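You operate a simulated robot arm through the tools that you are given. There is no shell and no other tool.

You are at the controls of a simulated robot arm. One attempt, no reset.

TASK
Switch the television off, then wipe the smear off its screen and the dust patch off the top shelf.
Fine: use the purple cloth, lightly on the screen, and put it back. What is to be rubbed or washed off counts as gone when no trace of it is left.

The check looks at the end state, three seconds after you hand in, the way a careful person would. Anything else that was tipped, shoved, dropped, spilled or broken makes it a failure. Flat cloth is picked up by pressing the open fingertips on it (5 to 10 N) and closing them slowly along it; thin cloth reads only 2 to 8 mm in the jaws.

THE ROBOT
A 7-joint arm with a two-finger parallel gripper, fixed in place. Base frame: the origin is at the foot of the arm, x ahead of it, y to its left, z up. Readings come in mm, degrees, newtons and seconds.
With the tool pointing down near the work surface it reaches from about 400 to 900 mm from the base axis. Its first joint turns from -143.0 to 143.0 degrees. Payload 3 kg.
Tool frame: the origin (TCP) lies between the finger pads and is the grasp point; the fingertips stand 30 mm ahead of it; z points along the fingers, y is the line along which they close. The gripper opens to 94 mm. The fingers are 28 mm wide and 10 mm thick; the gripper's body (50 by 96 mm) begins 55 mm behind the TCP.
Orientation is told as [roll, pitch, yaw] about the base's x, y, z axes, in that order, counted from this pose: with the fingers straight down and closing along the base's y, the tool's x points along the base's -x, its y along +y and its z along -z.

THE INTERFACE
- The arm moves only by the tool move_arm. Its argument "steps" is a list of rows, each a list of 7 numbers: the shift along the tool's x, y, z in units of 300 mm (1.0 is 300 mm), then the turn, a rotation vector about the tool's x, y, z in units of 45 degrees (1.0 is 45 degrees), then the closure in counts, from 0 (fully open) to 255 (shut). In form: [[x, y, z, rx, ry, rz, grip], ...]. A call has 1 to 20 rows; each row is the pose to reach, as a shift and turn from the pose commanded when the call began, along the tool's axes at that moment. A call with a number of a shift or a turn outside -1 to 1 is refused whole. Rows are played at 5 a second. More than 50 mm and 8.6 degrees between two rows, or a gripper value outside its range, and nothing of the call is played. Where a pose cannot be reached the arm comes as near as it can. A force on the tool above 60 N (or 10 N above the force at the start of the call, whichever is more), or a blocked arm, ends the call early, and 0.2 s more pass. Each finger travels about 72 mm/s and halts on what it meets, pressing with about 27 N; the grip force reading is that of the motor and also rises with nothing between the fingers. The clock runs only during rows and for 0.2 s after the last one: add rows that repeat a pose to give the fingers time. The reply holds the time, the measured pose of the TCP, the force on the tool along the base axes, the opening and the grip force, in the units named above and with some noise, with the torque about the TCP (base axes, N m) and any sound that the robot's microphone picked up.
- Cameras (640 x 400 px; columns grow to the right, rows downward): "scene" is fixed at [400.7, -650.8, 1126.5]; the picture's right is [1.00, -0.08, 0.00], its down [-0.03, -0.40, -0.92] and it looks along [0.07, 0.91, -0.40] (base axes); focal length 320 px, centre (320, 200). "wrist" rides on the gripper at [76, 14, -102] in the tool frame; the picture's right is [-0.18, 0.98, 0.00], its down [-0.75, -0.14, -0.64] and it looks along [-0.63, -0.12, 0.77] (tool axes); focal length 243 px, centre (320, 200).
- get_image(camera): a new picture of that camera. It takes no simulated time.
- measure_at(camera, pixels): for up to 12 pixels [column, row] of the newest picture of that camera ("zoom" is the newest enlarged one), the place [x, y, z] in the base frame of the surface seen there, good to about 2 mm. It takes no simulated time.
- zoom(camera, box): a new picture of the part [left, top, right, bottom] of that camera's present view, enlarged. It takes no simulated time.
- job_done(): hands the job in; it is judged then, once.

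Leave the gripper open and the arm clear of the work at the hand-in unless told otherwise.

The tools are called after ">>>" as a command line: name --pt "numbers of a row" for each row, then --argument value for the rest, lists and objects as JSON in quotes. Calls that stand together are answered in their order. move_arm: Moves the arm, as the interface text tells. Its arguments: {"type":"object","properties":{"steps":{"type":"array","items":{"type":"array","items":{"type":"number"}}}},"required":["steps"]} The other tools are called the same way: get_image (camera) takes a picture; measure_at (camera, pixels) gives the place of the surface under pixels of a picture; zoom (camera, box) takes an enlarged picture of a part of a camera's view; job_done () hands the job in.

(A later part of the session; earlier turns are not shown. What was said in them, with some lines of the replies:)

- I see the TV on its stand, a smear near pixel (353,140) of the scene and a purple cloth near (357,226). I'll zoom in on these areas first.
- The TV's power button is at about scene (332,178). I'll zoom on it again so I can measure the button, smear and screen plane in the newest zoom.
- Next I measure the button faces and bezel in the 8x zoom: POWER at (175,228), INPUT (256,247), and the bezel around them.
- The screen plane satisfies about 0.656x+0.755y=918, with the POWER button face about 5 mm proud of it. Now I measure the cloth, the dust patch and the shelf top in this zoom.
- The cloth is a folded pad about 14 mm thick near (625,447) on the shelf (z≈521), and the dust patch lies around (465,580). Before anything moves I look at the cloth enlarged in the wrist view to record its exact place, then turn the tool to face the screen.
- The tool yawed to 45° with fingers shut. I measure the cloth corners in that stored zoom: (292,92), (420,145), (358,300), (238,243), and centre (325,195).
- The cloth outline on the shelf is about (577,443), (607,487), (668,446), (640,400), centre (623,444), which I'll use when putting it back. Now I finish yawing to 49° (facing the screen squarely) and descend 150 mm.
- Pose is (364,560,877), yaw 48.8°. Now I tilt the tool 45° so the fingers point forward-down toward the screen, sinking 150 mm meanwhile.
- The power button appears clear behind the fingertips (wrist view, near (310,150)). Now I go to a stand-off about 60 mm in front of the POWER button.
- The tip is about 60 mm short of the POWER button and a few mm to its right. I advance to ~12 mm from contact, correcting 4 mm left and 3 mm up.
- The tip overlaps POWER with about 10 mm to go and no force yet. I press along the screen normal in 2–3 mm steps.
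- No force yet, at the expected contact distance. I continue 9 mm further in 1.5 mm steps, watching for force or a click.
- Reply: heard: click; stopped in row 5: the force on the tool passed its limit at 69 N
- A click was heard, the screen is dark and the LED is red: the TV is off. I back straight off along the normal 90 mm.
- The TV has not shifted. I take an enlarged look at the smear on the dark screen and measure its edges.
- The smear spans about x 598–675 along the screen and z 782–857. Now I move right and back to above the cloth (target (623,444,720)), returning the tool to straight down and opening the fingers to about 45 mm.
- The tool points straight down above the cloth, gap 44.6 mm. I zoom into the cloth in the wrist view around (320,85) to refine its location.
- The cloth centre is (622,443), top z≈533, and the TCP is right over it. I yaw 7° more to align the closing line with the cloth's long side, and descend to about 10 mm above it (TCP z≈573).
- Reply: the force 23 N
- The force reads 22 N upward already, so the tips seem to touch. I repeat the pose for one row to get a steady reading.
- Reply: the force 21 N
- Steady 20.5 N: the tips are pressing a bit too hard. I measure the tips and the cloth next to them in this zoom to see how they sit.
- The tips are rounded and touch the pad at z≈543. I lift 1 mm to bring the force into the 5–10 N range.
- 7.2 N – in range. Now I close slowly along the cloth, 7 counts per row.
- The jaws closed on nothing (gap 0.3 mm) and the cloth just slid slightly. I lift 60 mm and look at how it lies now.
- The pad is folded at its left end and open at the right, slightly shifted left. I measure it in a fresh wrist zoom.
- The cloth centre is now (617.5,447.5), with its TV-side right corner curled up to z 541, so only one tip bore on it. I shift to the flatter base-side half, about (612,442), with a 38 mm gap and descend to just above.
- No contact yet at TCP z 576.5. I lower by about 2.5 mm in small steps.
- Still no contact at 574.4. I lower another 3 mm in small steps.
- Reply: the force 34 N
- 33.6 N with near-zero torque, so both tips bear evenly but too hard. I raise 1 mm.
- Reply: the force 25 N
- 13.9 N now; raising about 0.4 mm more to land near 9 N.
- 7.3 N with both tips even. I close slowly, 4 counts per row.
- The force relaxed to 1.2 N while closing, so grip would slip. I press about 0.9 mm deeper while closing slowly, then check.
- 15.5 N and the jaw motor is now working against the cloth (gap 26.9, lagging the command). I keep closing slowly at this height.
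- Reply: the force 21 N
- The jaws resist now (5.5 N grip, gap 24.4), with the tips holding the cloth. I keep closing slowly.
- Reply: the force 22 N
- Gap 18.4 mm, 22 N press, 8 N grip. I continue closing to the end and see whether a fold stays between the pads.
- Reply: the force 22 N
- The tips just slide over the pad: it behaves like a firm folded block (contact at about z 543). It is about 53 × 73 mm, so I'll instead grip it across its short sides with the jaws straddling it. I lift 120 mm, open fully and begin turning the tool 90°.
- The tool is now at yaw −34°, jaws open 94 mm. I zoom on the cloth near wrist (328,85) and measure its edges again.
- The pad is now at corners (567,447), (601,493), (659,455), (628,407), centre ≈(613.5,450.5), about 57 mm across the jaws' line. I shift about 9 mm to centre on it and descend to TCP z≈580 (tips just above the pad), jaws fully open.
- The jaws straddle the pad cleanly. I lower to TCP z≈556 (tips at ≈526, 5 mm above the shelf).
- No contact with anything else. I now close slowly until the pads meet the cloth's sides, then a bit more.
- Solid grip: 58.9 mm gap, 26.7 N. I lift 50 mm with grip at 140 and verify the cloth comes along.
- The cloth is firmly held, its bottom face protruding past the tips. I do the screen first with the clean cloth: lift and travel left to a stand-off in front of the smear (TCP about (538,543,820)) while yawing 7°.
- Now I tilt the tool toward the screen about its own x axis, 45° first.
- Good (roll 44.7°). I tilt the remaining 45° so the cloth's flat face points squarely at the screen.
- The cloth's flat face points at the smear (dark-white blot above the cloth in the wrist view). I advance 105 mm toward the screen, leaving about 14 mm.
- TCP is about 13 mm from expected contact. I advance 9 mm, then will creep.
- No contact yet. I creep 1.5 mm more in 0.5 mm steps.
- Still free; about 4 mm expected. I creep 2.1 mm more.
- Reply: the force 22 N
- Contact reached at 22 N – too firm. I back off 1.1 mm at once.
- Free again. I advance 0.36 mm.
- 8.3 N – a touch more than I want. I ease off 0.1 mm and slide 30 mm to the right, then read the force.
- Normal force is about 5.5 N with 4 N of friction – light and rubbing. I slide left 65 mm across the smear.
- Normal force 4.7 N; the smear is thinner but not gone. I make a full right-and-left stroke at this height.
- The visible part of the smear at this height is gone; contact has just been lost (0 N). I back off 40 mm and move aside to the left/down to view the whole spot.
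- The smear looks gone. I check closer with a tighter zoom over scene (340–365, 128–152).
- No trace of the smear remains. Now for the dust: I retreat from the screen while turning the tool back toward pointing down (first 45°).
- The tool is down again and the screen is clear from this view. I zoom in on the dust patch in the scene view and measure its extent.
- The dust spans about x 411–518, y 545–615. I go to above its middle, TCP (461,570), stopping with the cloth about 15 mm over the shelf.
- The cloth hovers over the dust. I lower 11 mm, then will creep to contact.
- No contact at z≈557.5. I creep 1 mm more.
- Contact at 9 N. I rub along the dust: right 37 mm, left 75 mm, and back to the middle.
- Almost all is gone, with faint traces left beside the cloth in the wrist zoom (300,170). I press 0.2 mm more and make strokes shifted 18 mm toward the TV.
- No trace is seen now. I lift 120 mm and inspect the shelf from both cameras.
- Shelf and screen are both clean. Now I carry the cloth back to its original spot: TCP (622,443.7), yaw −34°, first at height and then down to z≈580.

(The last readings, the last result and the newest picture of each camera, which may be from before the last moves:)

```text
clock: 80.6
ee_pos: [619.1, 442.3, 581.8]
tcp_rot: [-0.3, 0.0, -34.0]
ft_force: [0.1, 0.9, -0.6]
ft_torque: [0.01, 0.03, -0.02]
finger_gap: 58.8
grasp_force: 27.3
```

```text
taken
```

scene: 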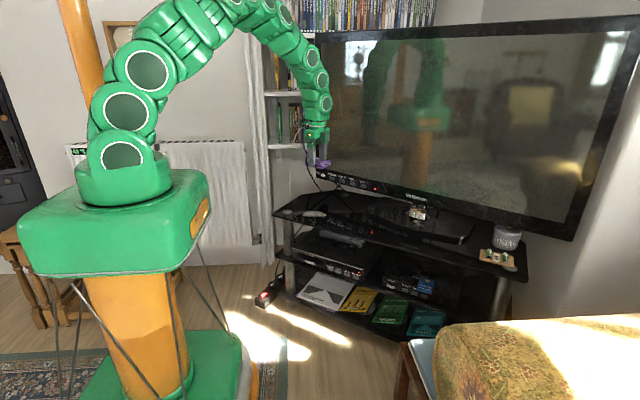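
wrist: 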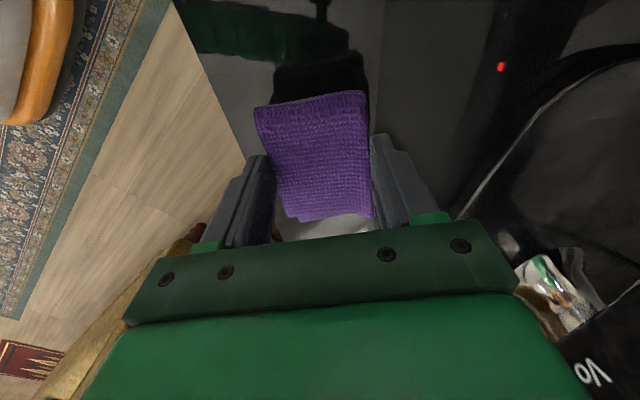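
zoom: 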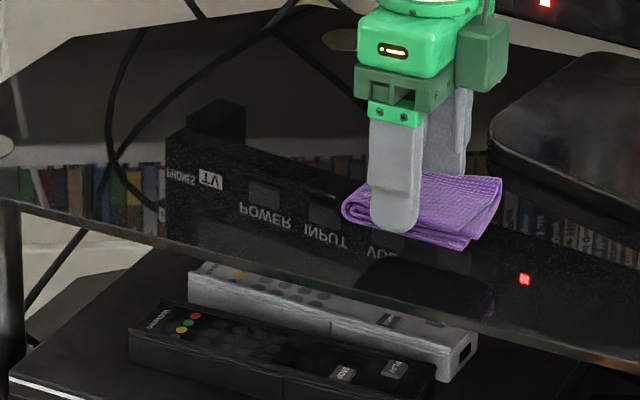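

It's within ~3 mm of the original spot. I nudge (+2.5,+2) mm and lower to about 2 mm above the shelf.

>>> move_arm --pt "-0.003 0.01 0.02 0 0 0 140" --pt "-0.003 0.01 0.05 0 0 0 140" --pt "-0.003 0.01 0.07 0 0 0 140" --pt "-0.003 0.01 0.077 0 0 0 140" --pt "-0.003 0.01 0.077 0 0 0 140"

>>> move_arm --pt "0 0 0.0015 0 0 0 140" --pt "0 0 0.003 0 0 0 140" --pt "0 0 0.004 0 0 0 140"

```text
clock: 81.8
ee_pos: [622.6, 443.6, 557.5]
tcp_rot: [-0.2, 0.0, -34.0]
ft_force: [0.0, 0.7, -0.4]
ft_torque: [0.02, -0.01, -0.03]
finger_gap: 58.9
grasp_force: 27.2
```

```text
clock: 82.6
ee_pos: [621.3, 442.8, 556.3]
tcp_rot: [-0.3, 0.1, -34.0]
ft_force: [-0.4, 0.7, 1.0]
ft_torque: [0.06, -0.02, -0.01]
finger_gap: 59.3
grasp_force: 26.8
```

Just about touching (1 N). I creep 0.5 mm more to seat it.

>>> move_arm --pt "0 0 0.0008 0 0 0 140" --pt "0 0 0.0016 0 0 0 140" --pt "0 0 0.0016 0 0 0 140"

```text
clock: 83.4
ee_pos: [622.0, 443.5, 554.7]
tcp_rot: [-0.3, 0.0, -34.0]
ft_force: [1.2, 0.0, 6.4]
ft_torque: [-0.08, 0.0, -0.05]
finger_gap: 59.0
grasp_force: 26.7
```

The cloth rests on the shelf with 6 N. I release slowly by opening the jaws fully.

>>> move_arm --pt "0 0 -0.001 0 0 0 110" --pt "0 0 -0.001 0 0 0 95" --pt "0 0 -0.001 0 0 0 80" --pt "0 0 -0.001 0 0 0 55" --pt "0 0 -0.001 0 0 0 30" --pt "0 0 -0.001 0 0 0 0" --pt "0 0 -0.001 0 0 0 0"

>>> zoom --camera "scene" --box '[290, 190, 390, 250]'

>>> get_image --camera "wrist"

```text
clock: 85.0
ee_pos: [622.6, 444.7, 556.3]
tcp_rot: [-0.3, 0.0, -34.1]
ft_force: [-0.3, 0.5, 0.4]
ft_torque: [-0.01, 0.0, 0.0]
finger_gap: 93.9
grasp_force: 0.0
```

```text
6.40 times, centred on (340, 220) of scene
```

zoom: 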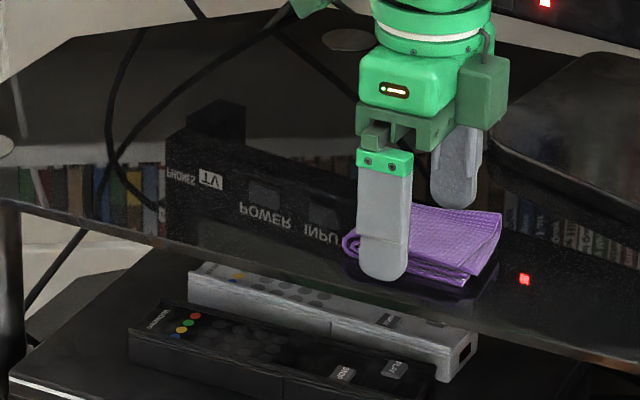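

```text
taken
```

wrist: 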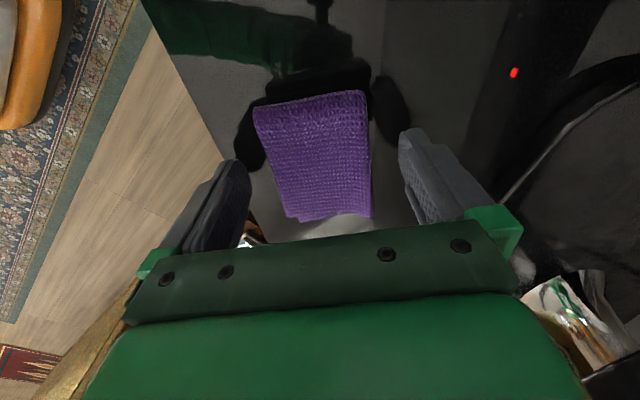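

Released cleanly; the cloth lies in its old outline. I lift straight up 200 mm and then move clear, away from the TV.

>>> move_arm --pt "0 0 -0.05 0 0 0 0" --pt "0 0 -0.15 0 0 0 0" --pt "0 0 -0.3 0 0 0 0" --pt "0 0 -0.45 0 0 0 0" --pt "0 0 -0.6 0 0 0 0" --pt "0 0 -0.75 0 0 0 0" --pt "0.05 -0.12 -0.85 0 0 0 0" --pt "0.1 -0.24 -0.95 0 0 0 0" --pt "0.15 -0.36 -0.95 0 0 0 0" --pt "0.15 -0.36 -0.95 0 0 0 0"

>>> zoom --camera "scene" --box '[290, 190, 390, 250]'

>>> get_image --camera "scene"

>>> get_image --camera "wrist"

```text
clock: 87.2
ee_pos: [525.5, 384.1, 842.9]
tcp_rot: [-0.2, 0.0, -34.0]
ft_force: [0.8, 0.2, 0.6]
ft_torque: [-0.03, 0.0, -0.01]
finger_gap: 93.9
grasp_force: 0.0
```

```text
6.40 times, centred on (340, 220) of scene
```

zoom: 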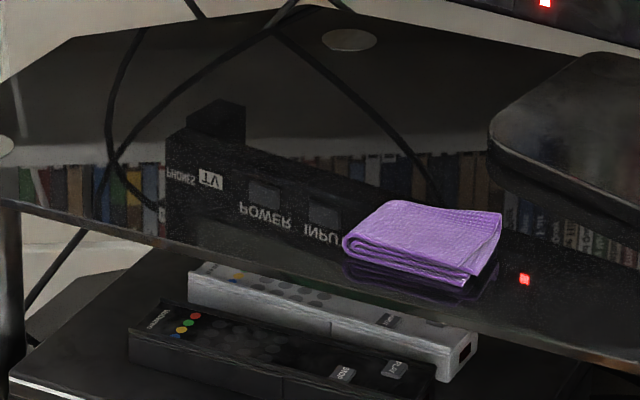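

```text
taken
```

scene: 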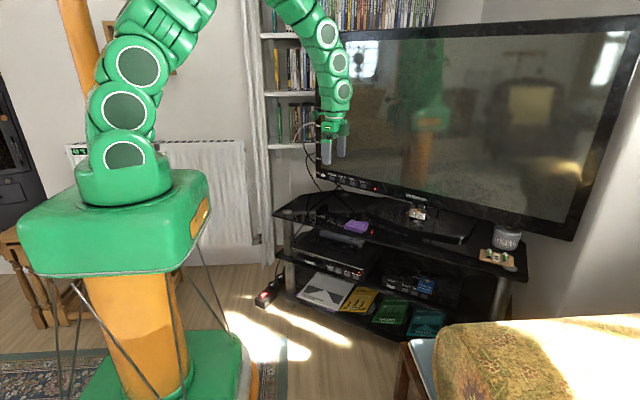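

```text
taken
```

wrist: 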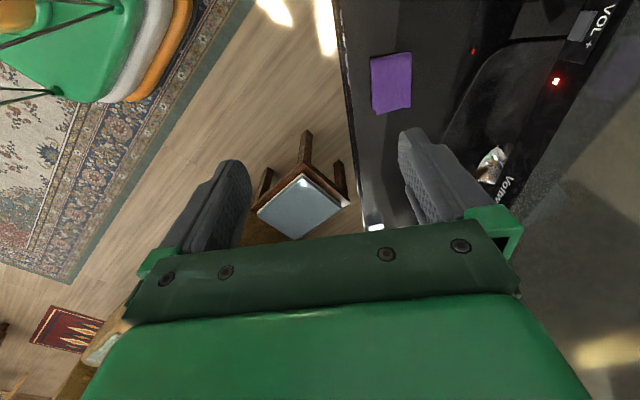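

The cloth is back where it was. I return to near the starting pose (raised, yaw 0) to get an unobstructed look at the screen and shelf.

>>> move_arm --pt "0.0 0.0 -0.12 0 0 -0.08 0" --pt "0.1 0.02 -0.25 0 0 -0.18 0" --pt "0.22 0.05 -0.35 0 0 -0.28 0" --pt "0.34 0.08 -0.45 0 0 -0.38 0" --pt "0.47 0.11 -0.523 0 0 -0.48 0" --pt "0.6 0.14 -0.523 0 0 -0.58 0" --pt "0.7 0.17 -0.523 0 0 -0.68 0" --pt "0.767 0.19 -0.523 0 0 -0.756 0" --pt "0.767 0.19 -0.523 0 0 -0.756 0"

>>> get_image --camera "wrist"

>>> get_image --camera "scene"

>>> zoom --camera "scene" --box '[310, 100, 430, 200]'

>>> zoom --camera "wrist" --box '[240, 0, 480, 240]'

```text
clock: 89.2
ee_pos: [365.9, 558.5, 997.2]
tcp_rot: [-0.3, 0.2, 0.0]
ft_force: [0.3, -0.1, -0.4]
ft_torque: [0.01, 0.0, 0.02]
finger_gap: 94.0
grasp_force: 0.0
```

```text
taken
```

wrist: 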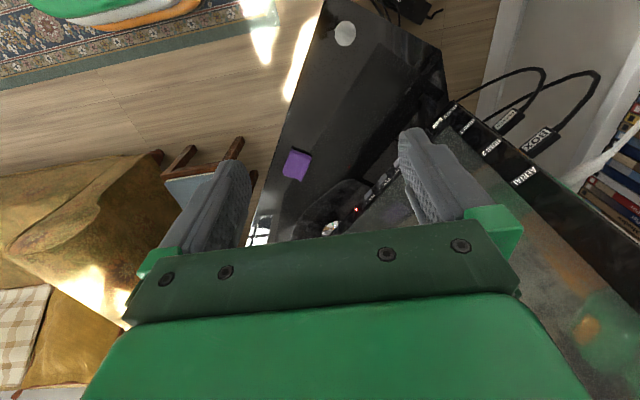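

```text
taken
```

scene: 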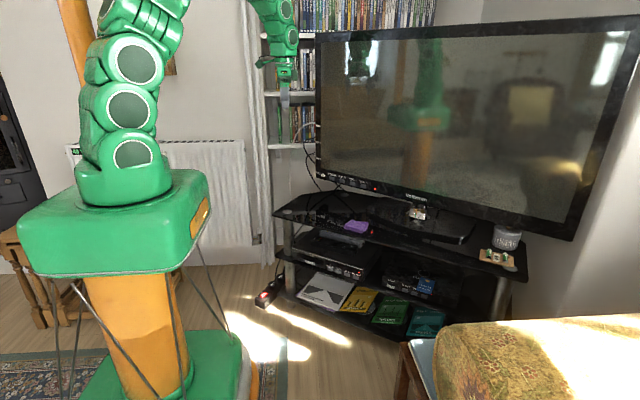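

```text
4.00 times, centred on (370, 150) of scene
```

zoom: 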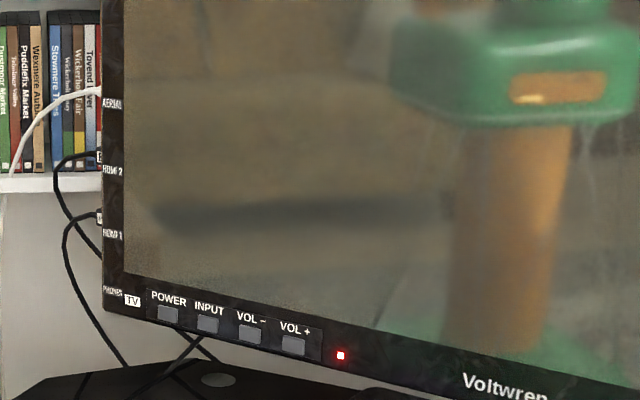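

```text
1.67 times, centred on (360, 120) of wrist
```

zoom: 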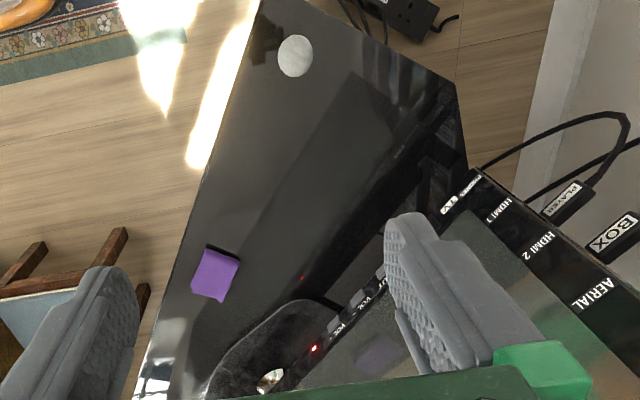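

Screen dark and clean, LED red, shelf looks clean. One last close look at the former dust place in the wrist view (around (345,85)) and the cloth.

>>> zoom --camera "wrist" --box '[310, 50, 390, 120]'

>>> zoom --camera "wrist" --box '[264, 130, 328, 190]'

>>> zoom --camera "scene" --box '[325, 115, 385, 165]'

```text
5.71 times, centred on (350, 85) of wrist
```

zoom: 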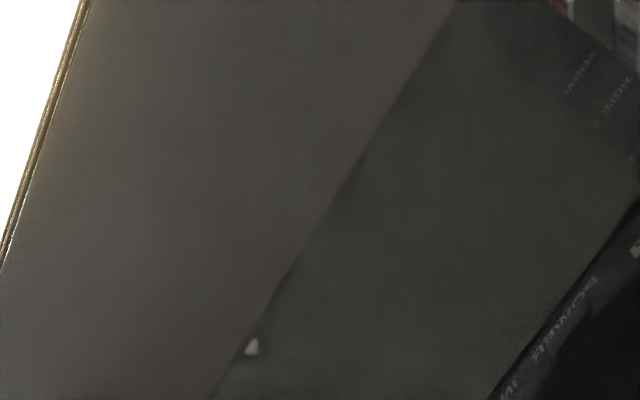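

```text
6.67 times, centred on (296, 160) of wrist
```

zoom: 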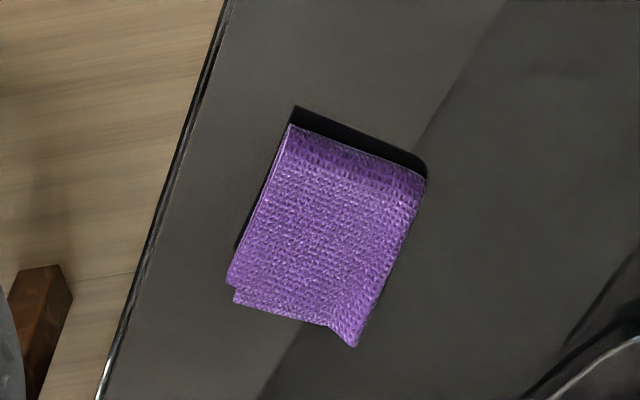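

```text
8.00 times, centred on (355, 140) of scene
```

zoom: 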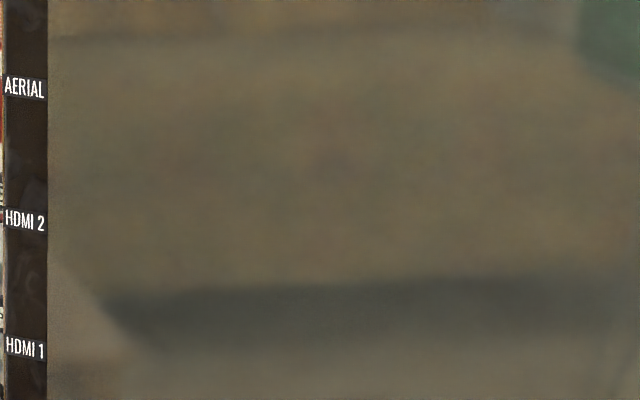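

No dust or smear is left. The small bright dot at (252,347) is a mirror glint: it has appeared in earlier pictures too, and stayed at the same pixel while the camera moved. The cloth lies in its original place, the gripper is open and the arm is clear, so I hand in.

>>> job_done

```text
The job is handed in.
```

I switched the television off, wiped the smear off its screen and the dust off the top shelf, and put the purple cloth back. The job is handed in; I haven't seen the result of the check.

- **Television:** one press of POWER gave a click. The screen went dark and the light turned red. That press peaked at 69 N, just over the force limit, but measurements afterwards showed the TV had not moved.
- **Screen:** no trace of the smear is visible in close-up. I wiped at about 5 N, but the first touch briefly reached 22 N before I backed off. That is firmer than "lightly", and I saw no mark from it.
- **Shelf:** no trace of the dust is left in close-ups from both cameras.
- **Cloth:** pressing and closing the fingertips, as you described, only slid the cloth, so I gripped it by its sides instead. It is back within a few millimetres of where it started, at the same angle.

I saw nothing else tipped or moved. The arm is clear of the work with the gripper open.
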